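You operate a simulated robot arm through the tools that you are given. There is no shell and no other tool. Be economical: measure what you need, move in short steps, check, and stop when the job is done.

Carry out the task below with a simulated two-armed robot. There is one attempt and no reset: what you move stays moved.

JOB
Open the cradle, clamp the teal die in it and lock the lever.
Fine: the cradle held steady with the other hand both times, as the clamp lever drags it; wing bolt locked after.

The check looks at the end state, three seconds after you hand in, the way a careful person would. Anything else that was tipped, shoved, dropped, spilled or broken makes it a failure.

ROBOT AND FRAMES
Two 7-joint arms with two-finger grippers on one trunk, on a base that drives. Base frame: it is fixed to the floor where the robot stands at the start and does not move with it; the origin is under the middle of the robot, x ahead of it, y to its left, z up; the surface under the hand at the start is at about z = 78. Units: cm, rad, N and s.
The left shoulder is at the start at [7.8, 15.1, 98.8], the right one opposite. With the tool pointing down near the work surface each hand reaches from about 32 to 80 cm from the robot's upright axis, wherever it stands, measured 20 degrees to its own side. Places, roughly: bed of the die cradle [50, -10, 80]; clamp lever of the die cradle [50, -20, 80]; wing bolt of the die cradle [60, -30, 90]. Payload 2.54 kg a hand.
The TCP of each hand is the grasp point between the finger pads, 3 cm short of the fingertips. In the tool frame z runs along the fingers and y along their closing line. The gripper opens to 11.6 cm. The gripper's body begins 9.5 cm behind the TCP.
Orientation is that of the tool frame in the base frame, as a unit quaternion [w, x, y, z]. With the fingers straight down and closing along the base's y, the tool's x points along the base's -x, its y along +y and its z along -z.

CONTROLS
- The arms move only by the tool apply_moves. It takes "left_plan", "right_plan" or both (then of equal length, played together; a hand with none holds still); each is a list of rows, each a list of 3 entries, a list of its own where there are three numbers: the shift along the tool's x, y, z in units of 100 mm (1.0 is 100 mm), then the turn, a rotation vector about the tool's x, y, z in units of 90 degrees (1.0 is 90 degrees), then the gripper command, from -1 (shut) to 1 (fully open), values between in proportion. In form: [[[x, y, z], [rx, ry, rz], fingers], ...]. A call has 1 to 8 rows; each row is the pose to reach, as a shift and turn from the pose commanded when the call began, along the tool's axes at that moment. A call with a number of a shift or a turn outside -1 to 1 is refused whole. Each row takes 0.2 s and may step no farther than 5 cm and 0.15 rad from the row before; otherwise, or with a gripper value out of range, the whole call is refused. Where a pose cannot be reached the arm comes as near as it can. A force on the tool above 40 N (or 10 N above the force at the start of the call, whichever is more), or a blocked arm, ends the call early, and 0.2 s more pass. The fingers move at their own pace (about 7.2 cm/s each) and stop on an object; they squeeze with about 37 N. The grip force told is the motor's: it shows also when the fingers shut on nothing. Time passes only in rows, and 0.2 s behind the last, so rows that repeat a pose let the fingers close. The reply holds the time, the measured pose of the TCP, the force on the tool along the base axes, the opening and the grip force, in the units named above and with some noise, with the torque about the TCP (base axes, N m) and any sound that the robot's microphone picked up.
- Cameras (640 x 400 px; columns grow to the right, rows downward): "scene" is now at [15.02, -3.14, 116.72]; the picture's right is [-0.37, -0.93, 0.00], its down [0.04, -0.01, -1.00] and it looks along [0.93, -0.37, 0.04] (base axes); focal length 214 px, centre (320, 200). "left" rides on the left gripper at [6.9, 1.5, -12.2] in its tool frame; the picture's right is [-0.21, 0.98, 0.00], its down [-0.83, -0.18, -0.53] and it looks along [-0.52, -0.11, 0.85] (tool axes); focal length 251 px, centre (320, 200). "right" rides on the right gripper at [6.9, -1.5, -12.2] in its tool frame; the picture's right is [0.21, 0.98, 0.00], its down [-0.83, 0.18, -0.53] and it looks along [-0.52, 0.11, 0.85] (tool axes); focal length 251 px, centre (320, 200). There is no depth. A picture from a camera that has moved, and an enlarged one, comes with that camera's place and axes in the base frame and with its lens.
- get_image(camera): a new picture of that camera. The clock stands still meanwhile.
- slide_trunk(by): slides the trunk up (or, below 0, down) by that many cm; the arms and the scene camera ride with it, the base frame stays. It gives what a move gives, with no picture.
- roll_base(legs): drives the robot by 1 to 6 legs, each [ahead, left, turn to the left] in cm, cm and rad, along the robot's own axes; the way and the turn of a leg run together, so that a leg with both is an arc; at most 150 cm and 3.142 rad a leg. The arms and the cameras ride along, it lands a little off, and it stops where it bumps. It gives what a move gives.
- turn_head(pan, tilt): turns the head with the scene camera to pan (to the left, within 1.396 rad either way) and tilt (down, from -0.506 to 1.204), counted from straight ahead of the robot. It gives what a move gives.
- inspect(camera, box): a new picture of the part [left, top, right, bottom] of that camera's present view, enlarged. The clock stands still meanwhile.
- hand_in(): hands the job in; it is judged then, once.

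Go step by step. Nothing tells you exact positions but the pictures and the camera data: compare them with the known pose of the tool, close in by small moves and look again before you grip or let go. The budget is 120 turns and 108 pictures, counting those below and the enlarged ones. Unless the task says otherwise, let go and move clear before handing in, and close with one line.

The tools are called after "Call:" as name(argument=value, ...) on one line, values as JSON. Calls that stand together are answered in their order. apply_moves: Moves the arms, as the interface text tells. Its arguments: {"type":"object","properties":{"left_plan":{"type":"array","items":{"type":"array"}},"right_plan":{"type":"array","items":{"type":"array"}}},"required":[]} The other tools are called the same way: slide_trunk (by) slides the trunk up or down; roll_base (legs) drives the base; turn_head (pan, tilt) turns the head that bears the scene camera; get_image (camera) takes a picture; inspect (camera, box) takes an enlarged picture of a part of a camera's view; hand_in () hands the job in.

At the start:

```text
clock: 0.0
left_position: [33.27, -3.2, 122.47]
left_tool_rot: [0.0, 0.0, 1.0, 0.0]
left_ft_force: [-0.5, -0.5, 0.3]
left_moment: [0.01, 0.02, -0.02]
left_width: 11.62
left_grip_force: 0.0
right_position: [37.25, -41.47, 111.92]
right_tool_rot: [0.0, 0.0, 1.0, 0.0]
right_ft_force: [-0.1, 0.4, 0.4]
right_moment: [-0.01, -0.01, 0.0]
right_width: 11.59
right_grip_force: 0.1
trunk travel left (down, up): [-22.5, 6.4]
robot x, y, heading: [0.19, -0.28, -0.004]
head pan, tilt: [-0.377, -0.038]
```

scene: 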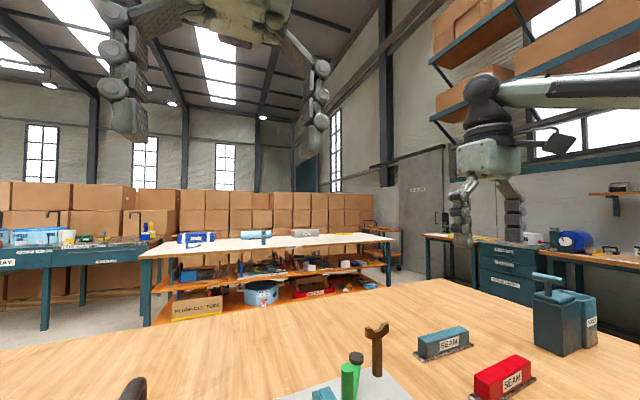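
right: 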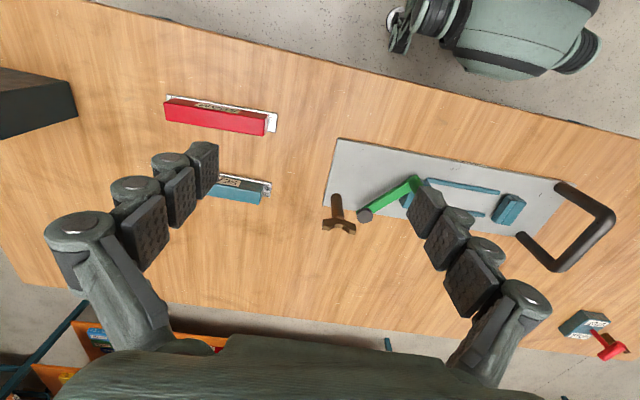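
left: 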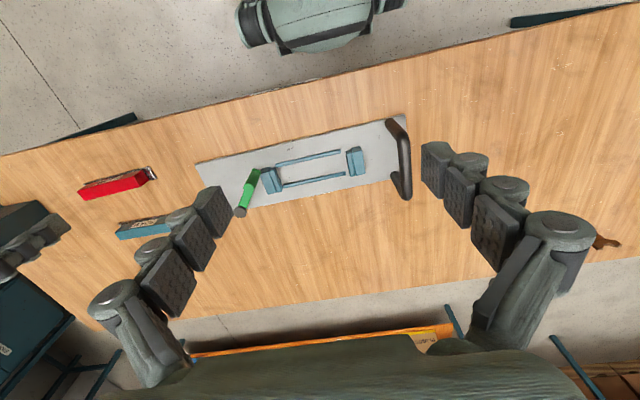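

I see the cradle plate with a green lever, a brown wing bolt, a dark carrying handle at its left, and dies to the right and left. I'll tilt the head down to see better.

Call:
turn_head(pan=-0.3, tilt=0.75)

Call:
get_image(camera="scene")

```text
clock: 1.1
left_position: [33.29, -3.06, 122.45]
left_tool_rot: [0.0, 0.0, 1.0, 0.0]
left_ft_force: [0.5, 0.2, -0.1]
left_moment: [0.01, -0.02, 0.0]
left_width: 11.59
left_grip_force: 0.1
right_position: [37.03, -41.53, 111.88]
right_tool_rot: [0.001, 0.0, 1.0, 0.0]
right_ft_force: [-0.5, -0.4, 0.6]
right_moment: [0.0, 0.0, -0.01]
right_width: 11.59
right_grip_force: 0.0
trunk travel left (down, up): [-22.5, 6.4]
robot x, y, heading: [0.25, -0.28, -0.003]
head pan, tilt: [-0.3, 0.75]
```

```text
104 pictures are left
camera scene: at [14.67, -2.31, 109.57], right [-0.3, -0.96, 0.0], down [-0.65, 0.2, -0.73], along [0.7, -0.22, -0.68], focal length 214 px, centre (320, 200)
```

scene: 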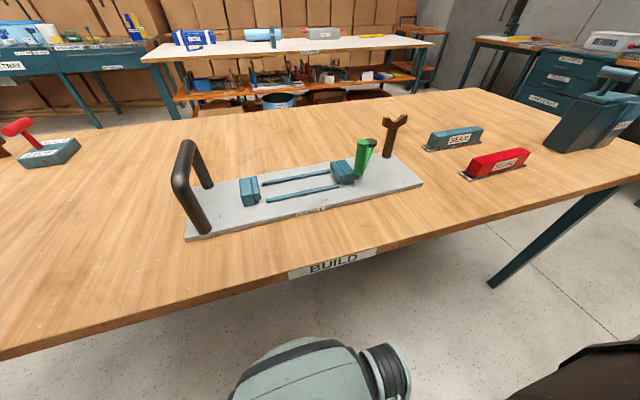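

Call:
inspect(camera="scene", box=[170, 100, 430, 250])

Call:
inspect(camera="scene", box=[410, 60, 640, 200])

Call:
inspect(camera="scene", box=[0, 90, 120, 190])

```text
2.46 times, centred on (300, 175) of scene
camera zoom: at [14.67, -2.31, 109.57], right [-0.3, -0.96, 0.0], down [-0.65, 0.2, -0.73], along [0.7, -0.22, -0.68], focal length 528 px, centre (369, 262)
```

zoom: 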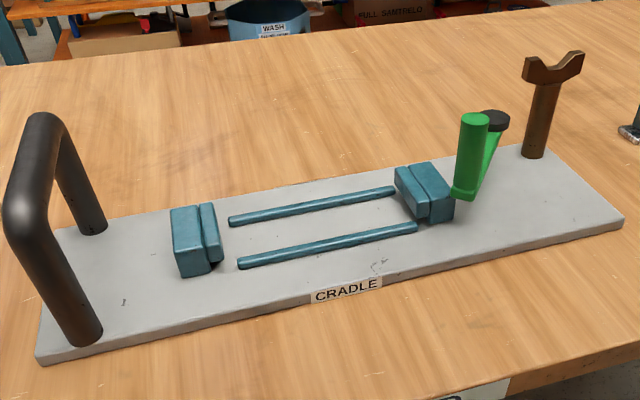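

```text
2.78 times, centred on (525, 130) of scene
camera zoom: at [14.67, -2.31, 109.57], right [-0.3, -0.96, 0.0], down [-0.65, 0.2, -0.73], along [0.7, -0.22, -0.68], focal length 597 px, centre (-250, 395)
```

zoom: 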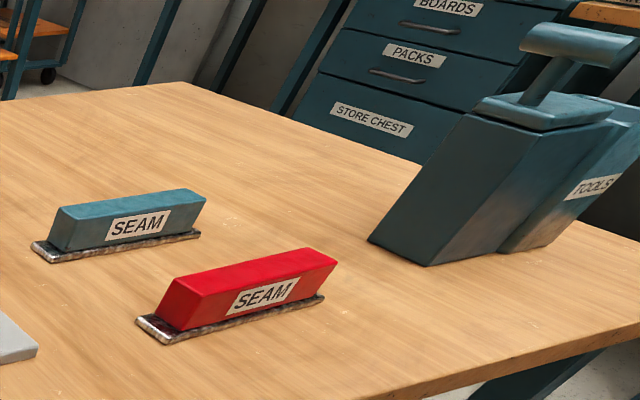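

```text
4.00 times, centred on (60, 140) of scene
camera zoom: at [14.67, -2.31, 109.57], right [-0.3, -0.96, 0.0], down [-0.65, 0.2, -0.73], along [0.7, -0.22, -0.68], focal length 858 px, centre (1360, 440)
```

zoom: 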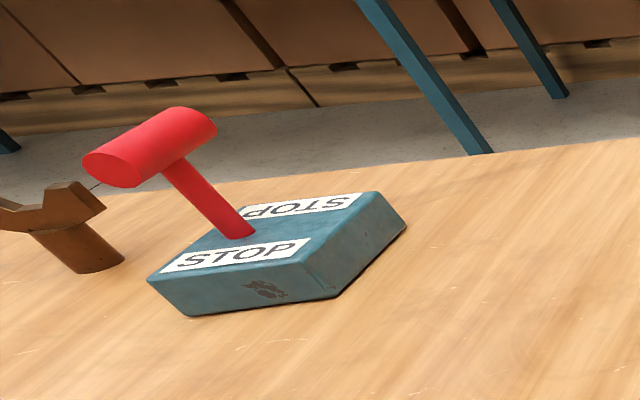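

Call:
inspect(camera="left", box=[180, 100, 420, 250])

Call:
inspect(camera="right", box=[310, 130, 550, 280])

Call:
inspect(camera="scene", box=[320, 100, 430, 210])

```text
2.67 times, centred on (300, 175) of left
camera zoom: at [26.35, -1.61, 134.68], right [0.21, 0.98, 0.0], down [0.83, -0.18, 0.53], along [0.52, -0.11, -0.85], focal length 670 px, centre (373, 267)
```

zoom: 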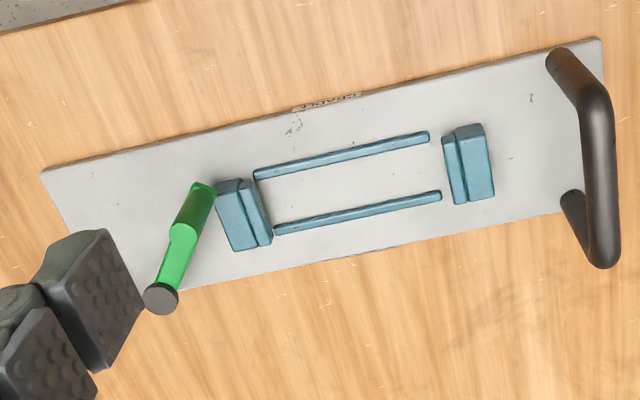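

```text
2.67 times, centred on (430, 205) of right
camera zoom: at [30.4, -43.06, 124.05], right [-0.21, 0.98, 0.0], down [0.83, 0.18, 0.53], along [0.52, 0.11, -0.85], focal length 670 px, centre (27, 187)
```

zoom: 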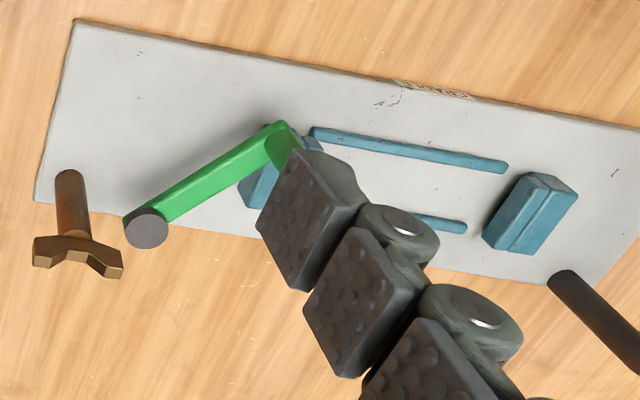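

```text
3.64 times, centred on (375, 155) of scene
camera zoom: at [14.67, -2.31, 109.57], right [-0.3, -0.96, 0.0], down [-0.65, 0.2, -0.73], along [0.7, -0.22, -0.68], focal length 780 px, centre (120, 364)
```

zoom: 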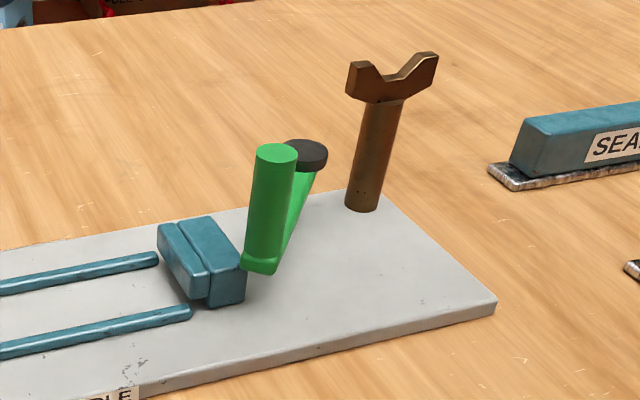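

Call:
apply_moves(left_plan=[[[-0.25, 0.22, 0.25], [0, 0, 0], 1], [[-0.5, 0.45, 0.5], [0, 0, 0], 1], [[-0.75, 0.67, 0.75], [0, 0, 0], 1], [[-1, 0.9, 1], [0, 0, 0], 1]], right_plan=[[[0, -0.25, 0], [0, 0, 0], 1], [[0, -0.5, 0], [0, 0, 0], 1], [[0, -0.75, 0], [0, 0, 0], 1], [[0, -1, 0], [0, 0, 0], 1]])

Call:
get_image(camera="right")

Call:
get_image(camera="left")

```text
clock: 2.1
left_position: [43.09, 5.98, 111.93]
left_tool_rot: [0.0, 0.0, 1.0, 0.0]
left_ft_force: [0.0, 0.0, -0.5]
left_moment: [-0.03, 0.0, 0.0]
left_width: 11.58
left_grip_force: 0.0
right_position: [37.22, -51.32, 111.84]
right_tool_rot: [0.0, 0.0, 1.0, -0.001]
right_ft_force: [0.2, 0.0, 0.9]
right_moment: [-0.01, 0.01, 0.03]
right_width: 11.61
right_grip_force: 0.1
trunk travel left (down, up): [-22.5, 6.4]
robot x, y, heading: [0.02, -0.2, 0.004]
head pan, tilt: [-0.3, 0.75]
```

```text
97 pictures are left
camera right: at [30.41, -52.95, 124.04], right [-0.22, 0.98, 0.0], down [0.83, 0.18, 0.53], along [0.52, 0.11, -0.85], focal length 251 px, centre (320, 200)
```

right: 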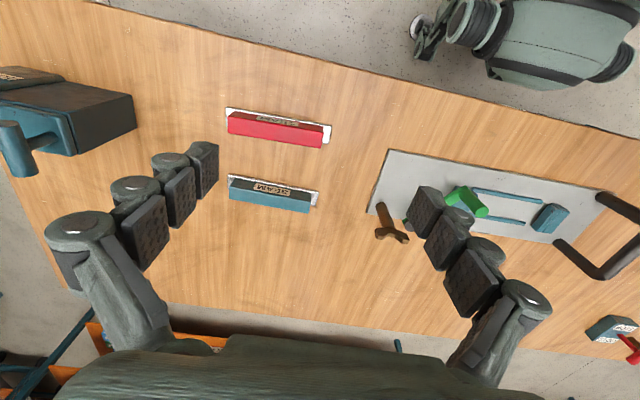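

```text
96 pictures are left
camera left: at [36.16, 7.54, 124.26], right [0.21, 0.98, 0.0], down [0.83, -0.18, 0.53], along [0.52, -0.12, -0.85], focal length 251 px, centre (320, 200)
```

left: 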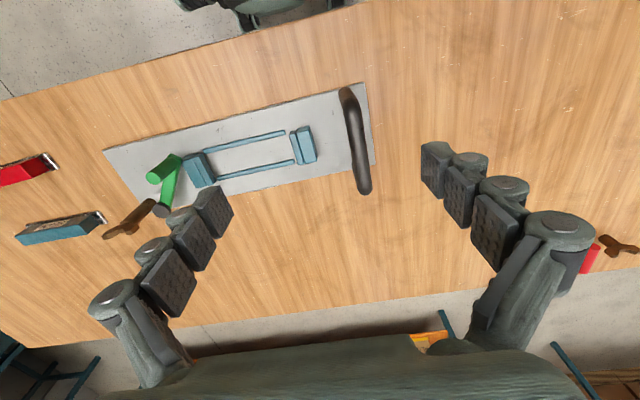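

Call:
inspect(camera="right", box=[215, 100, 335, 220])

Call:
inspect(camera="left", box=[100, 80, 390, 245])

```text
3.33 times, centred on (275, 160) of right
camera zoom: at [30.41, -52.95, 124.04], right [-0.22, 0.98, 0.0], down [0.83, 0.18, 0.53], along [0.52, 0.11, -0.85], focal length 838 px, centre (470, 333)
```

zoom: 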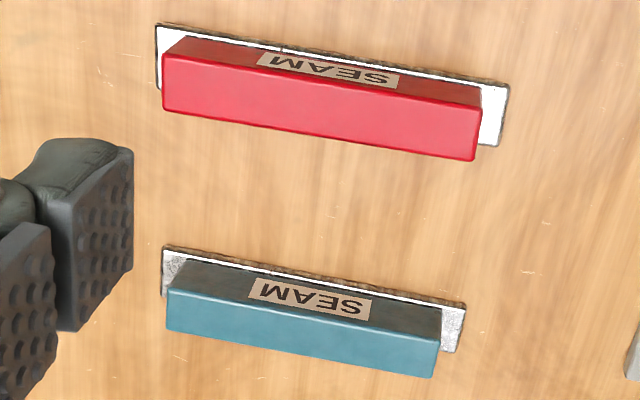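

```text
2.21 times, centred on (245, 162) of left
camera zoom: at [36.16, 7.54, 124.26], right [0.21, 0.98, 0.0], down [0.83, -0.18, 0.53], along [0.52, -0.12, -0.85], focal length 555 px, centre (486, 283)
```

zoom: 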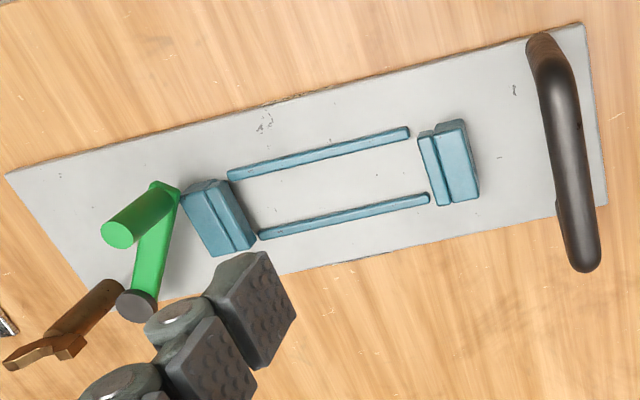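

Teal die body is around (58.4, -57.1), lever handle post around (47, -21), pivot (56.4, -28.2), carrying handle bar at y≈10, z≈89. I bring the left hand down over the carrying handle.

Call:
apply_moves(left_plan=[[[-0.24, 0.14, 0.33], [0, 0, 0], 1], [[-0.48, 0.27, 0.66], [0, 0, 0], 1], [[-0.72, 0.4, 1], [0, 0, 0], 1]])

Call:
get_image(camera="left")

Call:
get_image(camera="scene")

```text
clock: 2.9
left_position: [50.25, 9.9, 102.01]
left_tool_rot: [0.0, -0.001, 1.0, -0.001]
left_ft_force: [1.0, 0.5, 0.1]
left_moment: [-0.01, 0.02, 0.0]
left_width: 11.56
left_grip_force: 0.0
right_position: [37.17, -51.38, 111.87]
right_tool_rot: [0.0, 0.0, 1.0, -0.001]
right_ft_force: [0.6, -0.4, 0.1]
right_moment: [-0.02, 0.0, 0.01]
right_width: 11.62
right_grip_force: 0.0
trunk travel left (down, up): [-22.5, 6.4]
robot x, y, heading: [0.07, -0.01, -0.002]
head pan, tilt: [-0.3, 0.75]
```

```text
93 pictures are left
camera left: at [43.44, 11.51, 114.38], right [0.21, 0.98, 0.0], down [0.83, -0.18, 0.53], along [0.52, -0.12, -0.85], focal length 251 px, centre (320, 200)
```

left: 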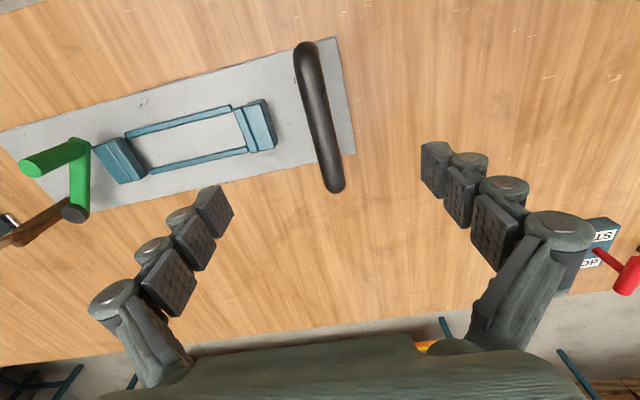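

```text
92 pictures are left
camera scene: at [14.72, -2.28, 109.56], right [-0.3, -0.96, 0.0], down [-0.65, 0.2, -0.73], along [0.7, -0.22, -0.68], focal length 214 px, centre (320, 200)
```

scene: 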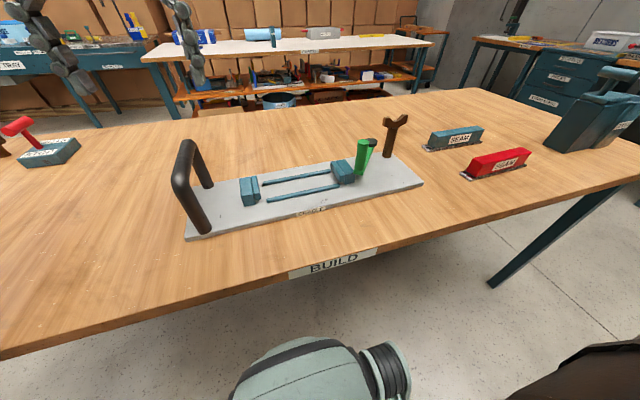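

Call:
apply_moves(left_plan=[[[0, 0, 0.45], [0, 0, 0], 1], [[0, 0, 0.9], [0, 0, 0], 1], [[0, 0, 1.0], [0, 0, 0], 1]])

Call:
apply_moves(left_plan=[[[0, 0, 0.32], [0, 0, 0], 1]])

Call:
get_image(camera="scene")

Call:
get_image(camera="left")

```text
clock: 3.7
left_position: [50.25, 10.23, 92.32]
left_tool_rot: [0.0, -0.001, 1.0, 0.0]
left_ft_force: [-0.2, -0.1, -0.8]
left_moment: [0.04, -0.01, -0.01]
left_width: 11.63
left_grip_force: 0.1
right_position: [37.17, -51.23, 111.79]
right_tool_rot: [0.001, 0.0, 1.0, 0.0]
right_ft_force: [-0.6, 0.9, 0.2]
right_moment: [0.01, 0.01, 0.02]
right_width: 11.59
right_grip_force: 0.1
trunk travel left (down, up): [-22.5, 6.4]
robot x, y, heading: [0.09, -0.01, -0.0]
head pan, tilt: [-0.3, 0.75]
```

```text
clock: 4.1
left_position: [50.15, 10.02, 88.98]
left_tool_rot: [0.001, -0.001, 1.0, 0.0]
left_ft_force: [-0.7, 0.7, 0.7]
left_moment: [-0.03, -0.01, 0.01]
left_width: 11.59
left_grip_force: 0.2
right_position: [37.24, -51.23, 111.8]
right_tool_rot: [0.0, 0.0, 1.0, 0.0]
right_ft_force: [0.2, 0.0, -0.7]
right_moment: [0.0, 0.01, -0.05]
right_width: 11.61
right_grip_force: 0.0
trunk travel left (down, up): [-22.5, 6.4]
robot x, y, heading: [0.33, -0.1, -0.0]
head pan, tilt: [-0.3, 0.75]
```

```text
91 pictures are left
camera scene: at [14.69, -2.3, 109.56], right [-0.3, -0.96, 0.0], down [-0.65, 0.2, -0.73], along [0.7, -0.22, -0.68], focal length 214 px, centre (320, 200)
```

scene: 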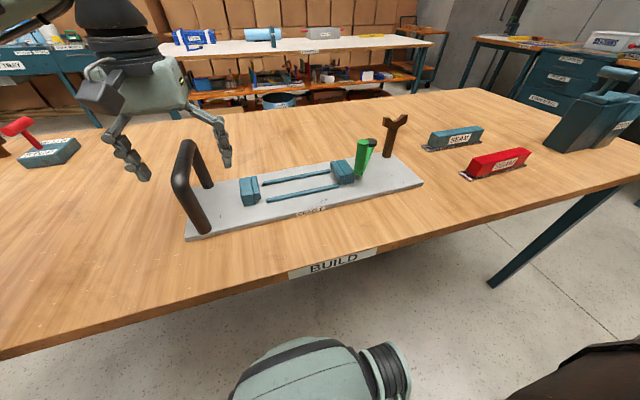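

```text
90 pictures are left
camera left: at [43.36, 11.52, 101.35], right [0.21, 0.98, 0.0], down [0.83, -0.18, 0.53], along [0.52, -0.11, -0.85], focal length 251 px, centre (320, 200)
```

left: 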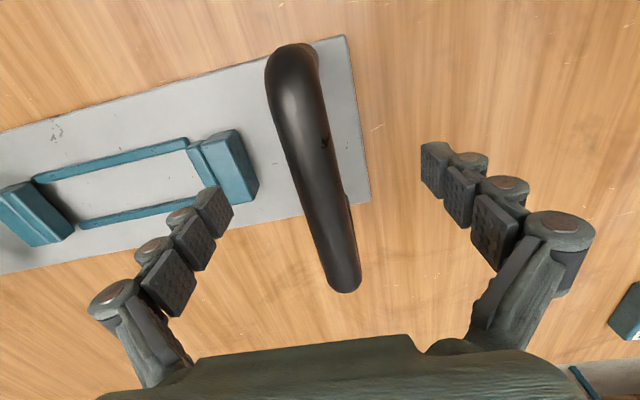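

Bar lies between the finger pads on the TCP ray. Closing the left gripper.

Call:
apply_moves(left_plan=[[[0, 0, 0], [0, 0, 0], 0], [[0, 0, 0], [0, 0, 0], -0.5], [[0, 0, 0], [0, 0, 0], -1], [[0, 0, 0], [0, 0, 0], -1], [[0, 0, 0], [0, 0, 0], -1]])

Call:
inspect(camera="scene", box=[60, 40, 440, 260])

```text
clock: 5.3
left_position: [50.18, 10.07, 89.14]
left_tool_rot: [0.001, -0.001, 1.0, 0.0]
left_ft_force: [0.0, 1.5, -1.0]
left_moment: [0.03, -0.01, 0.69]
left_width: 2.2
left_grip_force: 37.1
right_position: [37.08, -51.36, 111.86]
right_tool_rot: [-0.001, 0.001, 1.0, 0.0]
right_ft_force: [1.2, -0.1, -0.6]
right_moment: [0.04, 0.01, 0.0]
right_width: 11.58
right_grip_force: 0.1
trunk travel left (down, up): [-22.5, 6.4]
robot x, y, heading: [-0.06, 0.43, -0.001]
head pan, tilt: [-0.3, 0.75]
```

```text
1.68 times, centred on (250, 150) of scene
camera zoom: at [14.67, -2.3, 109.56], right [-0.3, -0.96, 0.0], down [-0.65, 0.2, -0.73], along [0.7, -0.22, -0.68], focal length 361 px, centre (438, 284)
```

zoom: 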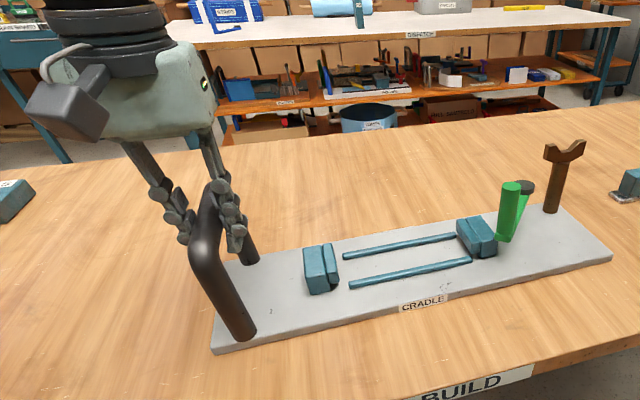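

Call:
apply_moves(right_plan=[[[0, 0.33, 0], [0, 0, 0], 1], [[0, 0.67, 0], [0, 0, 0], 1], [[0, 1, 0], [0, 0, 0], 1]])

Call:
apply_moves(right_plan=[[[-0.1, 0.33, 0.1], [0, 0, 0], 1], [[-0.2, 0.67, 0.2], [0, 0, 0], 1], [[-0.3, 1, 0.3], [0, 0, 0], 1]])

Call:
apply_moves(right_plan=[[[-0.1, 0.33, 0.1], [0, 0, 0], 1], [[-0.25, 0.67, 0.2], [0, 0, 0], 1], [[-0.4, 1, 0.3], [0, 0, 0], 1]])

Call:
get_image(camera="right")

```text
clock: 6.1
left_position: [50.11, 10.02, 89.14]
left_tool_rot: [0.0, 0.0, 1.0, 0.0]
left_ft_force: [1.4, 2.2, -0.8]
left_moment: [-0.29, -0.07, 0.66]
left_width: 2.22
left_grip_force: 37.2
right_position: [37.24, -41.32, 111.76]
right_tool_rot: [0.0, 0.0, 1.0, 0.0]
right_ft_force: [0.2, 0.2, 0.1]
right_moment: [0.04, -0.01, -0.02]
right_width: 11.59
right_grip_force: 0.2
trunk travel left (down, up): [-22.5, 6.4]
robot x, y, heading: [0.04, 0.24, -0.003]
head pan, tilt: [-0.3, 0.75]
```

```text
clock: 6.9
left_position: [50.15, 10.1, 89.01]
left_tool_rot: [0.0, 0.001, 1.0, 0.0]
left_ft_force: [1.7, 0.7, 0.4]
left_moment: [-0.23, -0.04, 0.53]
left_width: 2.22
left_grip_force: 37.4
right_position: [40.1, -31.26, 108.93]
right_tool_rot: [0.0, 0.0, 1.0, 0.0]
right_ft_force: [0.4, -1.1, -0.5]
right_moment: [0.03, 0.01, -0.03]
right_width: 11.64
right_grip_force: 0.1
trunk travel left (down, up): [-22.5, 6.4]
robot x, y, heading: [0.12, 0.22, -0.006]
head pan, tilt: [-0.3, 0.75]
```

```text
clock: 7.7
left_position: [50.29, 9.99, 89.12]
left_tool_rot: [0.0, -0.001, 1.0, 0.0]
left_ft_force: [2.6, 1.0, -0.6]
left_moment: [-0.28, 0.21, 0.56]
left_width: 2.21
left_grip_force: 37.1
right_position: [43.89, -21.55, 106.07]
right_tool_rot: [0.0, -0.001, 1.0, 0.0]
right_ft_force: [-0.5, -0.1, -0.6]
right_moment: [0.0, 0.01, 0.03]
right_width: 11.6
right_grip_force: 0.1
trunk travel left (down, up): [-22.5, 6.4]
robot x, y, heading: [0.18, -0.18, -0.0]
head pan, tilt: [-0.3, 0.75]
```

```text
88 pictures are left
camera right: at [37.16, -23.03, 118.24], right [-0.21, 0.98, 0.0], down [0.83, 0.18, 0.53], along [0.52, 0.11, -0.85], focal length 251 px, centre (320, 200)
```

right: 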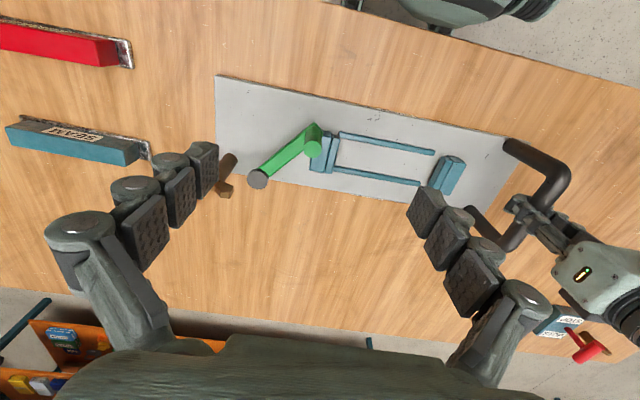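

Call:
inspect(camera="right", box=[210, 70, 450, 220])

```text
2.67 times, centred on (330, 145) of right
camera zoom: at [37.16, -23.03, 118.24], right [-0.21, 0.98, 0.0], down [0.83, 0.18, 0.53], along [0.52, 0.11, -0.85], focal length 670 px, centre (293, 347)
```

zoom: 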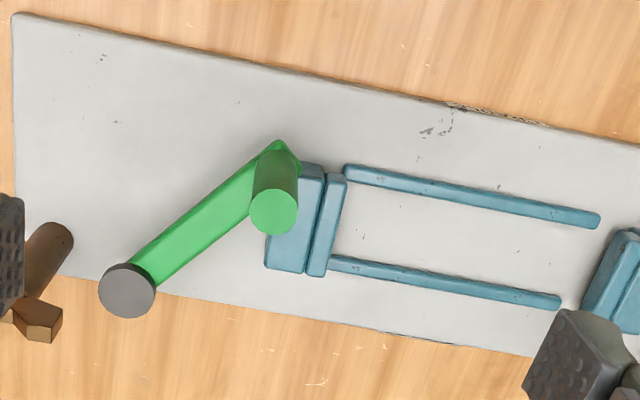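

Call:
apply_moves(right_plan=[[[-0.2, 0, 0.35], [0, 0, 0], 1], [[-0.39, 0, 0.7], [0, 0, 0], 0.6], [[-0.39, 0, 1], [0, 0, 0], 0.4]])

Call:
get_image(camera="right")

```text
clock: 8.5
left_position: [50.19, 10.04, 89.05]
left_tool_rot: [0.0, -0.001, 1.0, 0.0]
left_ft_force: [2.1, 1.3, -0.1]
left_moment: [0.11, 0.37, 0.64]
left_width: 2.21
left_grip_force: 37.1
right_position: [48.22, -21.43, 95.85]
right_tool_rot: [0.0, 0.001, 1.0, 0.0]
right_ft_force: [0.0, -0.6, -0.4]
right_moment: [-0.02, -0.02, -0.03]
right_width: 8.11
right_grip_force: 0.1
trunk travel left (down, up): [-22.5, 6.4]
robot x, y, heading: [-0.19, -0.21, 0.002]
head pan, tilt: [-0.3, 0.75]
```

```text
86 pictures are left
camera right: at [41.45, -23.05, 107.99], right [-0.21, 0.98, 0.0], down [0.83, 0.18, 0.53], along [0.52, 0.11, -0.85], focal length 251 px, centre (320, 200)
```

right: 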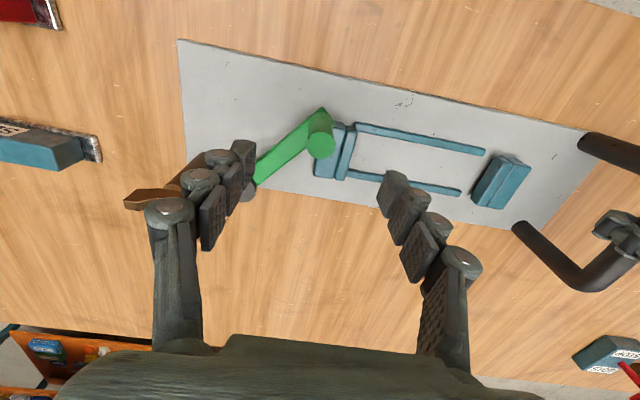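

Call:
apply_moves(right_plan=[[[0.03, -0.02, 0.4], [0, 0, 0], 0.4], [[0.03, -0.02, 0.8], [0, 0, 0], 0.2]])

Call:
get_image(camera="right")

```text
clock: 9.1
left_position: [50.24, 9.97, 89.11]
left_tool_rot: [0.0, 0.0, 1.0, 0.0]
left_ft_force: [4.1, 1.5, 0.6]
left_moment: [0.12, 0.31, 0.69]
left_width: 2.21
left_grip_force: 37.2
right_position: [48.08, -21.61, 87.98]
right_tool_rot: [0.0, 0.0, 1.0, 0.0]
right_ft_force: [-0.1, -0.8, 0.5]
right_moment: [-0.03, -0.02, -0.01]
right_width: 6.96
right_grip_force: 0.0
trunk travel left (down, up): [-22.5, 6.4]
robot x, y, heading: [0.04, -0.63, 0.001]
head pan, tilt: [-0.3, 0.75]
```

```text
85 pictures are left
camera right: at [41.12, -23.17, 100.19], right [-0.21, 0.98, 0.0], down [0.83, 0.18, 0.53], along [0.52, 0.11, -0.85], focal length 251 px, centre (320, 200)
```

right: 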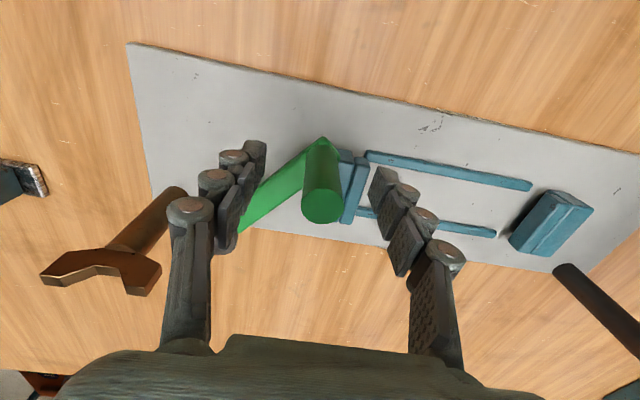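

Call:
apply_moves(right_plan=[[[0, 0, 0], [0, 0, 0], -0.4], [[0, 0, 0], [0, 0, 0], -1], [[0, 0, 0], [0, 0, 0], -1], [[0, 0, 0], [0, 0, 0], -1]])

Call:
get_image(camera="right")

```text
clock: 10.1
left_position: [50.19, 10.03, 89.1]
left_tool_rot: [0.0, 0.0, 1.0, -0.001]
left_ft_force: [3.0, -3.2, 0.0]
left_moment: [-0.03, 0.21, 0.77]
left_width: 2.22
left_grip_force: 37.1
right_position: [47.93, -21.58, 88.05]
right_tool_rot: [-0.001, 0.0, 1.0, -0.001]
right_ft_force: [-3.7, 4.7, -0.4]
right_moment: [0.18, -0.24, 0.12]
right_width: 2.12
right_grip_force: 37.1
trunk travel left (down, up): [-22.5, 6.4]
robot x, y, heading: [-0.25, 0.05, -0.002]
head pan, tilt: [-0.3, 0.75]
```

```text
84 pictures are left
camera right: at [41.08, -23.16, 100.19], right [-0.21, 0.98, 0.0], down [0.83, 0.18, 0.53], along [0.52, 0.12, -0.85], focal length 251 px, centre (320, 200)
```

right: 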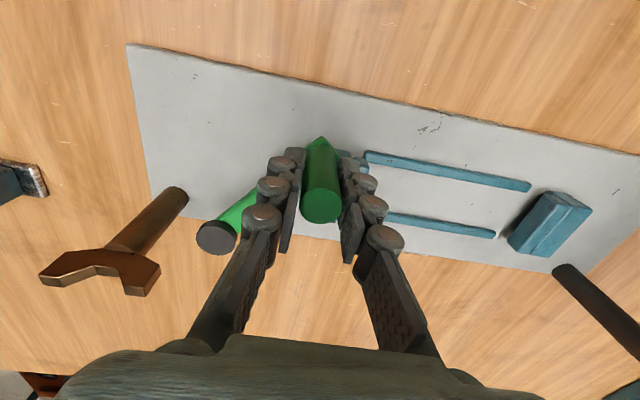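

Handle gripped; I try a small swing of the lever about its pivot towards -y (counter-clockwise) and watch the jaw.

Call:
apply_moves(right_plan=[[[0.064, -0.085, 0], [0, 0, -0.0637], -1], [[0.119, -0.176, 0], [0, 0, -0.127], -1], [[0.119, -0.176, 0], [0, 0, -0.127], -1]])

Call:
get_image(camera="right")

Call:
inspect(camera="scene", box=[170, 60, 430, 250])

```text
clock: 10.9
left_position: [50.16, 9.87, 88.97]
left_tool_rot: [0.0, -0.001, 1.0, 0.001]
left_ft_force: [3.0, -9.9, -0.3]
left_moment: [-0.17, 0.06, 0.71]
left_width: 2.23
left_grip_force: 37.6
right_position: [46.64, -23.37, 88.01]
right_tool_rot: [0.001, -0.1, 0.995, -0.001]
right_ft_force: [-5.1, 7.2, 1.2]
right_moment: [0.25, -0.24, 0.26]
right_width: 2.1
right_grip_force: 37.4
trunk travel left (down, up): [-22.5, 6.4]
robot x, y, heading: [-0.08, -0.22, 0.001]
head pan, tilt: [-0.3, 0.75]
```

```text
83 pictures are left
camera right: at [40.31, -26.35, 100.2], right [-0.41, 0.91, 0.0], down [0.77, 0.34, 0.53], along [0.49, 0.21, -0.85], focal length 251 px, centre (320, 200)
```

right: 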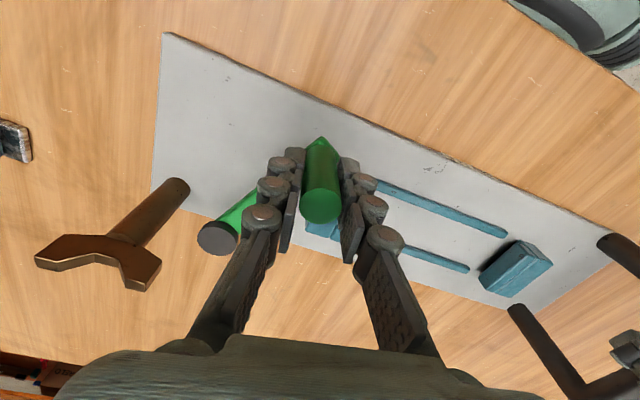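

```text
2.11 times, centred on (300, 155) of scene
camera zoom: at [14.67, -2.34, 109.56], right [-0.3, -0.96, 0.0], down [-0.65, 0.2, -0.73], along [0.7, -0.22, -0.68], focal length 452 px, centre (362, 295)
```

zoom: 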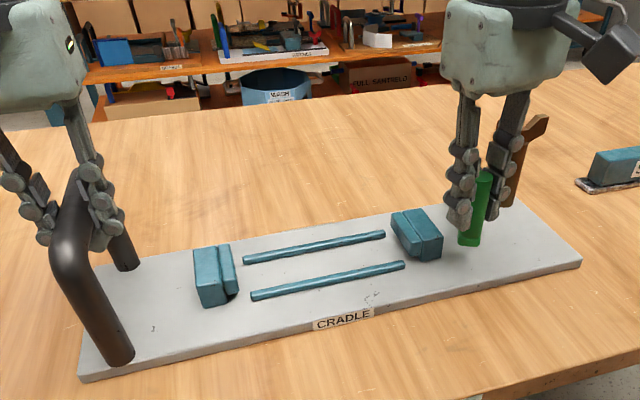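

The jaw slid outward a little while the fixed jaw stayed: this is the opening direction. I continue.

Call:
apply_moves(right_plan=[[[0.064, -0.085, 0], [0, 0, -0.0637], -1], [[0.119, -0.176, 0], [0, 0, -0.127], -1], [[0.164, -0.273, 0], [0, 0, -0.191], -1], [[0.2, -0.373, 0], [0, 0, -0.2546], -1]])

Call:
get_image(camera="right")

Call:
inspect(camera="scene", box=[170, 60, 430, 250])

```text
clock: 11.9
left_position: [50.23, 9.92, 89.09]
left_tool_rot: [0.001, 0.0, 1.0, 0.0]
left_ft_force: [4.4, -8.6, -0.2]
left_moment: [-0.08, 0.12, 0.7]
left_width: 2.25
left_grip_force: 36.9
right_position: [45.44, -27.36, 87.99]
right_tool_rot: [0.001, -0.296, 0.955, -0.001]
right_ft_force: [-1.2, 4.9, 10.2]
right_moment: [0.41, -0.31, 0.24]
right_width: 2.1
right_grip_force: 37.1
trunk travel left (down, up): [-22.5, 6.4]
robot x, y, heading: [-0.21, -0.09, 0.001]
head pan, tilt: [-0.3, 0.75]
```

```text
81 pictures are left
camera right: at [40.72, -32.59, 100.18], right [-0.73, 0.68, 0.0], down [0.58, 0.62, 0.53], along [0.37, 0.39, -0.85], focal length 251 px, centre (320, 200)
```

right: 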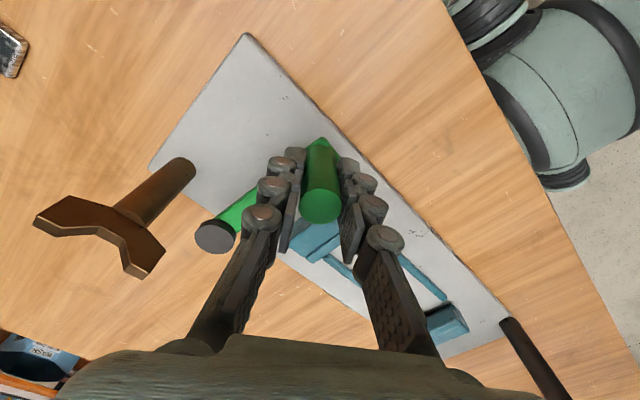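

```text
2.11 times, centred on (300, 155) of scene
camera zoom: at [14.64, -2.31, 109.58], right [-0.3, -0.96, 0.0], down [-0.65, 0.2, -0.73], along [0.7, -0.22, -0.68], focal length 452 px, centre (362, 295)
```

zoom: 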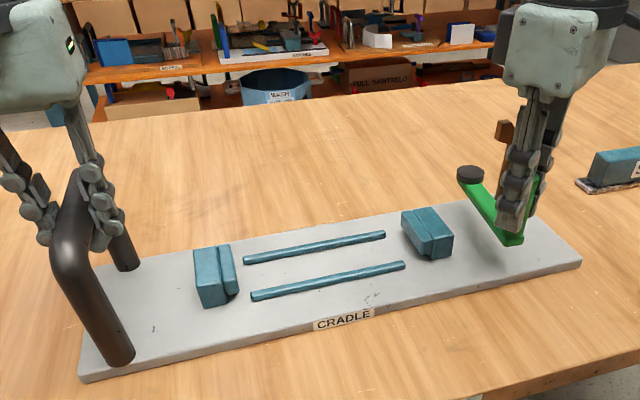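

Call:
apply_moves(right_plan=[[[0.064, -0.085, 0], [0, 0, -0.0637], -1], [[0.119, -0.176, 0], [0, 0, -0.127], -1], [[0.164, -0.273, 0], [0, 0, -0.191], -1], [[0.2, -0.373, 0], [0, 0, -0.2546], -1]])

Call:
get_image(camera="right")

Call:
inspect(camera="scene", box=[170, 60, 430, 250])

```text
clock: 12.9
left_position: [50.13, 9.97, 89.08]
left_tool_rot: [-0.001, 0.0, 1.0, 0.001]
left_ft_force: [0.6, -10.6, -0.2]
left_moment: [-0.04, 0.09, 0.57]
left_width: 2.23
left_grip_force: 36.6
right_position: [45.81, -31.62, 88.04]
right_tool_rot: [0.001, -0.48, 0.877, -0.001]
right_ft_force: [-1.9, 4.5, 16.5]
right_moment: [0.42, -0.1, 0.17]
right_width: 2.11
right_grip_force: 37.1
trunk travel left (down, up): [-22.5, 6.4]
robot x, y, heading: [0.05, 0.37, 0.002]
head pan, tilt: [-0.3, 0.75]
```

```text
79 pictures are left
camera right: at [43.52, -38.36, 100.14], right [-0.94, 0.35, 0.0], down [0.29, 0.79, 0.53], along [0.19, 0.5, -0.85], focal length 251 px, centre (320, 200)
```

right: 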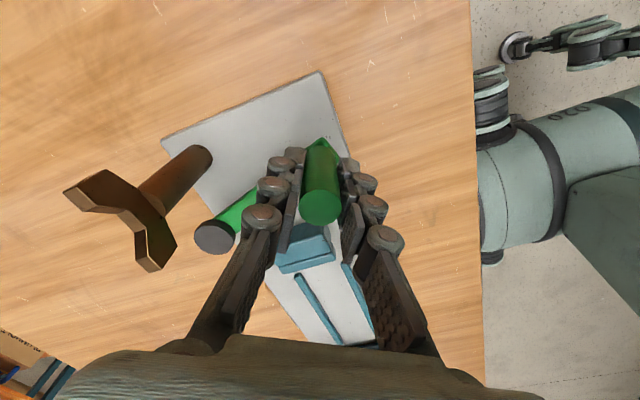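

```text
2.11 times, centred on (300, 155) of scene
camera zoom: at [14.61, -2.29, 109.57], right [-0.3, -0.96, 0.0], down [-0.65, 0.2, -0.73], along [0.7, -0.22, -0.68], focal length 452 px, centre (362, 295)
```

zoom: 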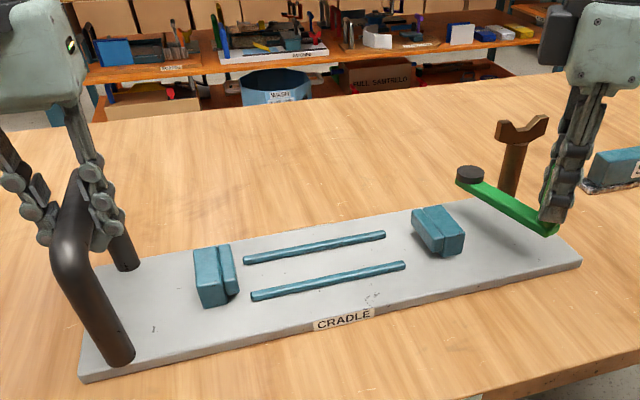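

Call:
apply_moves(right_plan=[[[0.064, -0.085, -0.02], [0, 0, -0.0637], -1], [[0.119, -0.176, -0.03], [0, 0, -0.127], -1], [[0.164, -0.273, -0.03], [0, 0, -0.191], -1], [[0.2, -0.373, -0.03], [0, 0, -0.2546], -1]])

Call:
get_image(camera="right")

Call:
inspect(camera="scene", box=[170, 60, 430, 250])

```text
clock: 13.9
left_position: [50.36, 9.9, 88.99]
left_tool_rot: [0.0, 0.0, 1.0, 0.001]
left_ft_force: [2.1, -9.4, 1.9]
left_moment: [-0.16, 0.28, 0.57]
left_width: 2.2
left_grip_force: 36.9
right_position: [47.98, -35.35, 88.27]
right_tool_rot: [-0.001, -0.644, 0.765, 0.0]
right_ft_force: [-1.4, 5.7, 0.5]
right_moment: [0.17, -0.01, 0.22]
right_width: 2.11
right_grip_force: 36.6
trunk travel left (down, up): [-22.5, 6.4]
robot x, y, heading: [0.18, 0.08, 0.006]
head pan, tilt: [-0.3, 0.75]
```

```text
77 pictures are left
camera right: at [48.37, -42.5, 100.4], right [-1.0, -0.05, 0.0], down [-0.04, 0.85, 0.53], along [-0.03, 0.53, -0.85], focal length 251 px, centre (320, 200)
```

right: 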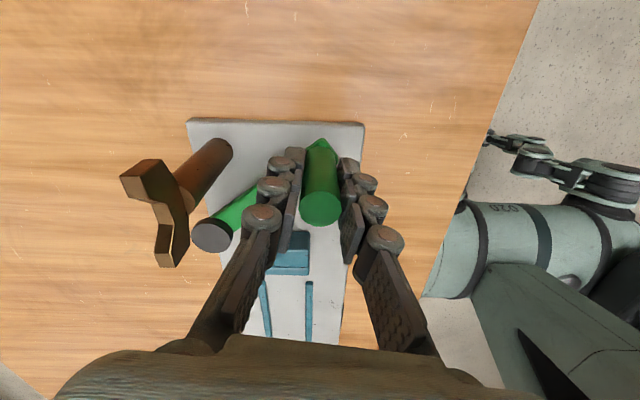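

```text
2.11 times, centred on (300, 155) of scene
camera zoom: at [14.71, -2.36, 109.56], right [-0.3, -0.96, 0.0], down [-0.65, 0.2, -0.73], along [0.7, -0.22, -0.68], focal length 452 px, centre (362, 295)
```

zoom: 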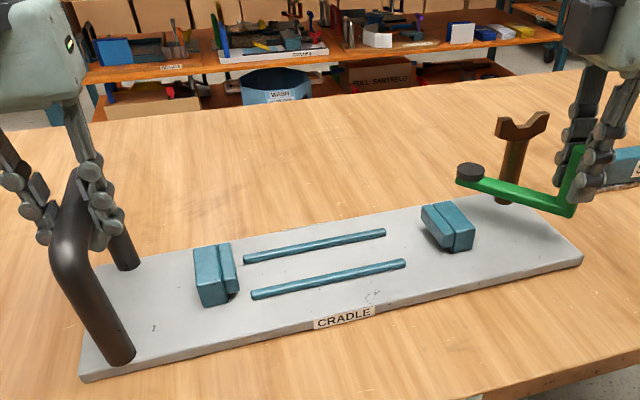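

Jaw gap is now about 20.7 cm against a die foot of 18.8 cm, enough. I release the lever partly and lift clear.

Call:
apply_moves(right_plan=[[[0, 0, 0], [0, 0, 0], -0.4], [[0, 0, 0], [0, 0, 0], -0.25], [[0, 0, 0], [0, 0, 0], -0.25], [[0, 0, -0.4], [0, 0, 0], -0.25], [[0, 0, -0.8], [0, 0, 0], -0.25], [[0, 0, -1], [0, 0, 0], -0.25]])

Call:
get_image(camera="scene")

Call:
get_image(camera="right")

```text
clock: 15.3
left_position: [50.17, 9.96, 89.11]
left_tool_rot: [0.0, -0.001, 1.0, 0.0]
left_ft_force: [2.7, 3.7, 0.4]
left_moment: [-0.1, -0.15, 0.74]
left_width: 2.21
left_grip_force: 36.7
right_position: [47.92, -35.77, 98.21]
right_tool_rot: [0.0, -0.644, 0.765, 0.001]
right_ft_force: [-0.2, -0.2, -0.1]
right_moment: [0.01, 0.0, 0.01]
right_width: 4.35
right_grip_force: 0.1
trunk travel left (down, up): [-22.5, 6.4]
robot x, y, heading: [0.12, -0.03, -0.004]
head pan, tilt: [-0.3, 0.75]
```

```text
75 pictures are left
camera scene: at [14.68, -2.28, 109.56], right [-0.3, -0.96, 0.0], down [-0.65, 0.2, -0.73], along [0.7, -0.22, -0.68], focal length 214 px, centre (320, 200)
```

scene: 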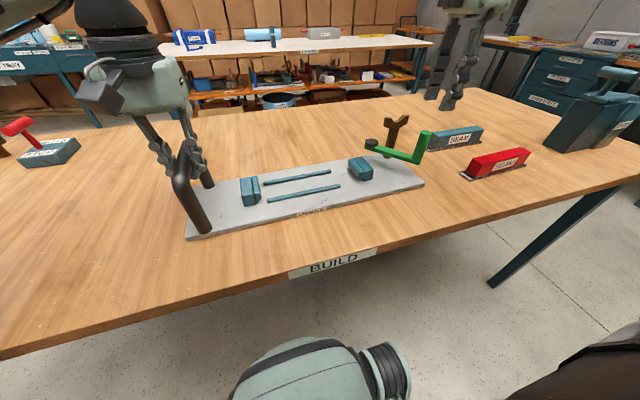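

```text
74 pictures are left
camera right: at [48.26, -42.73, 110.32], right [-1.0, -0.04, 0.0], down [-0.04, 0.85, 0.53], along [-0.02, 0.53, -0.85], focal length 251 px, centre (320, 200)
```

right: 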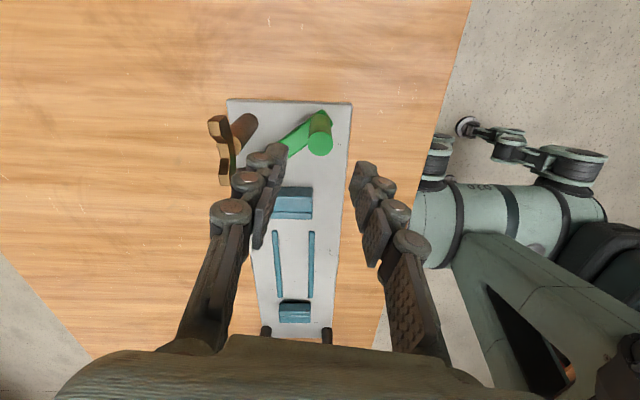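

Call:
inspect(camera="right", box=[210, 90, 370, 350])

```text
1.54 times, centred on (290, 220) of right
camera zoom: at [48.26, -42.73, 110.32], right [-1.0, -0.04, 0.0], down [-0.04, 0.85, 0.53], along [-0.02, 0.53, -0.85], focal length 387 px, centre (366, 169)
```

zoom: 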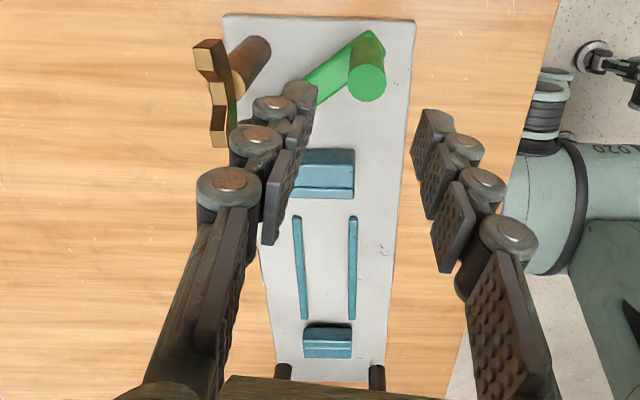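

Call:
inspect(camera="scene", box=[230, 165, 290, 215])

Call:
inspect(camera="scene", box=[330, 140, 390, 190])

Call:
inspect(camera="scene", box=[420, 110, 500, 170])

```text
8.00 times, centred on (260, 190) of scene
camera zoom: at [14.68, -2.28, 109.56], right [-0.3, -0.96, 0.0], down [-0.65, 0.2, -0.73], along [0.7, -0.22, -0.68], focal length 1716 px, centre (800, 280)
```

zoom: 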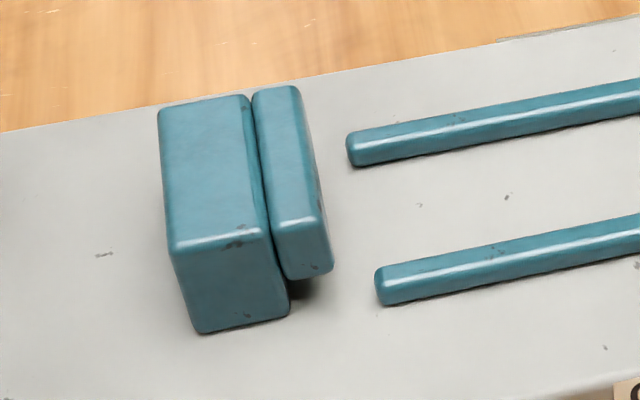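

```text
8.00 times, centred on (360, 165) of scene
camera zoom: at [14.68, -2.28, 109.56], right [-0.3, -0.96, 0.0], down [-0.65, 0.2, -0.73], along [0.7, -0.22, -0.68], focal length 1716 px, centre (0, 480)
```

zoom: 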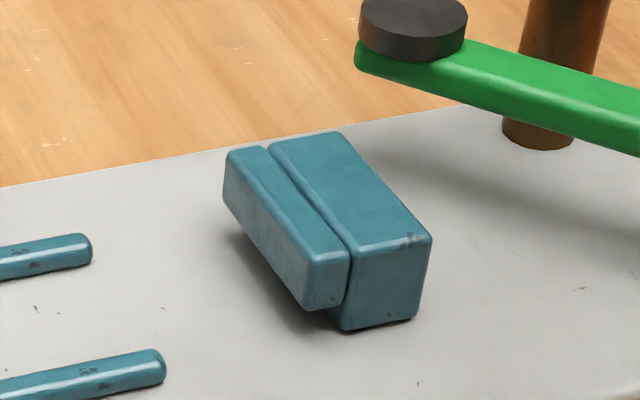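

```text
6.67 times, centred on (460, 140) of scene
camera zoom: at [14.68, -2.28, 109.56], right [-0.3, -0.96, 0.0], down [-0.65, 0.2, -0.73], along [0.7, -0.22, -0.68], focal length 1430 px, centre (-613, 600)
```

zoom: 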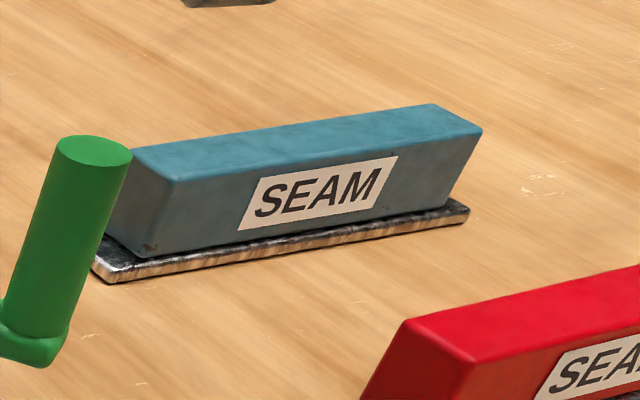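

Lips overhang a foot recess at each jaw, and the rails guide the foot (centre x≈51.2). Next I go over to the teal die with the gripper turned so it closes across the die's width.

Call:
apply_moves(right_plan=[[[0.32, -0.23, 0], [0, 0, -0.05], 0], [[0.64, -0.47, 0], [0, 0, -0.1083], 0], [[0.96, -0.7, 0], [0, 0, -0.1083], 0]])

Call:
apply_moves(right_plan=[[[0.33, -0.17, 0], [0, 0, 0], 0], [[0.67, -0.35, 0], [0, 0, 0], 0], [[1, -0.52, 0], [0, 0, 0], 0]])

Call:
get_image(camera="right")

```text
clock: 16.1
left_position: [50.15, 10.12, 89.11]
left_tool_rot: [0.0, 0.0, 1.0, 0.0]
left_ft_force: [2.0, 0.6, 1.4]
left_moment: [0.23, 0.22, 0.7]
left_width: 2.21
left_grip_force: 37.4
right_position: [53.36, -46.23, 97.88]
right_tool_rot: [0.0, 0.707, -0.707, 0.0]
right_ft_force: [-0.3, -0.6, 0.4]
right_moment: [0.02, 0.01, -0.01]
right_width: 5.81
right_grip_force: 0.1
trunk travel left (down, up): [-22.5, 6.4]
robot x, y, heading: [-0.16, -0.04, 0.003]
head pan, tilt: [-0.3, 0.75]
```

```text
clock: 16.9
left_position: [50.18, 9.87, 89.13]
left_tool_rot: [0.001, 0.0, 1.0, 0.0]
left_ft_force: [3.6, -1.0, 0.3]
left_moment: [0.21, 0.34, 0.6]
left_width: 2.23
left_grip_force: 37.1
right_position: [58.1, -56.47, 98.34]
right_tool_rot: [0.001, 0.707, -0.707, -0.001]
right_ft_force: [-0.3, 0.3, 0.5]
right_moment: [-0.02, -0.01, 0.02]
right_width: 5.79
right_grip_force: 0.0
trunk travel left (down, up): [-22.5, 6.4]
robot x, y, heading: [-0.23, -0.06, 0.001]
head pan, tilt: [-0.3, 0.75]
```

```text
69 pictures are left
camera right: at [59.74, -63.39, 110.49], right [-0.98, -0.21, 0.0], down [-0.18, 0.83, 0.53], along [-0.12, 0.52, -0.85], focal length 251 px, centre (320, 200)
```

right: 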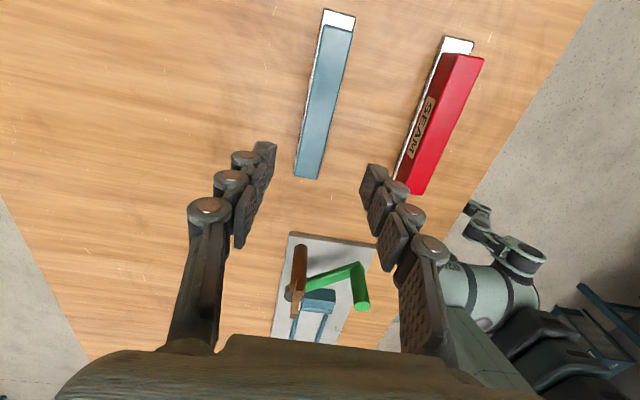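

Call:
apply_moves(right_plan=[[[0.05, 0, 0.35], [0, 0, 0], 0], [[0.05, 0, 0.7], [0, 0, 0], 0], [[0.05, 0, 1], [0, 0, 0], 0]])

Call:
get_image(camera="right")

Call:
inspect(camera="scene", box=[400, 60, 520, 180])

```text
clock: 17.7
left_position: [50.08, 10.06, 89.12]
left_tool_rot: [0.0, -0.001, 1.0, 0.001]
left_ft_force: [1.9, -0.8, -0.7]
left_moment: [0.25, 0.11, 0.7]
left_width: 2.2
left_grip_force: 37.1
right_position: [57.93, -56.75, 88.33]
right_tool_rot: [0.0, -0.706, 0.708, 0.0]
right_ft_force: [-0.3, 0.0, 0.0]
right_moment: [-0.03, 0.01, -0.01]
right_width: 5.77
right_grip_force: 0.1
trunk travel left (down, up): [-22.5, 6.4]
robot x, y, heading: [-0.21, 0.21, 0.007]
head pan, tilt: [-0.3, 0.75]
```

```text
68 pictures are left
camera right: at [59.61, -63.75, 100.47], right [-0.98, -0.21, 0.0], down [-0.18, 0.83, 0.53], along [-0.11, 0.52, -0.85], focal length 251 px, centre (320, 200)
```

right: 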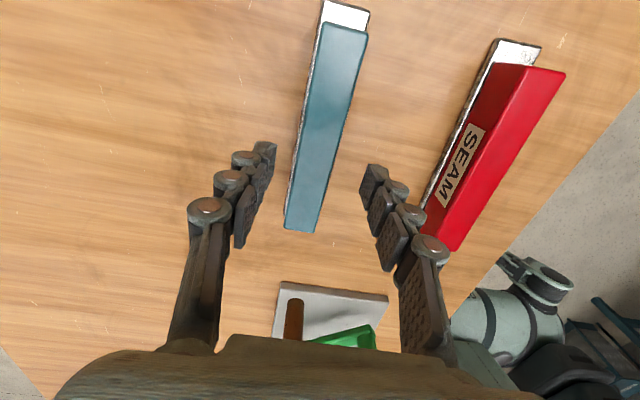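

```text
3.33 times, centred on (460, 120) of scene
camera zoom: at [14.68, -2.31, 109.56], right [-0.3, -0.96, 0.0], down [-0.65, 0.2, -0.73], along [0.7, -0.22, -0.68], focal length 715 px, centre (-147, 467)
```

zoom: 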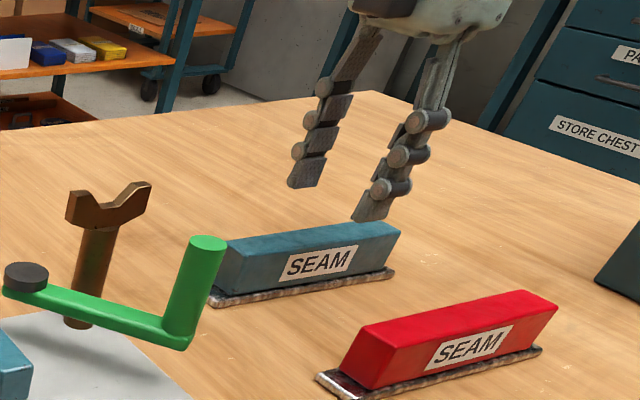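

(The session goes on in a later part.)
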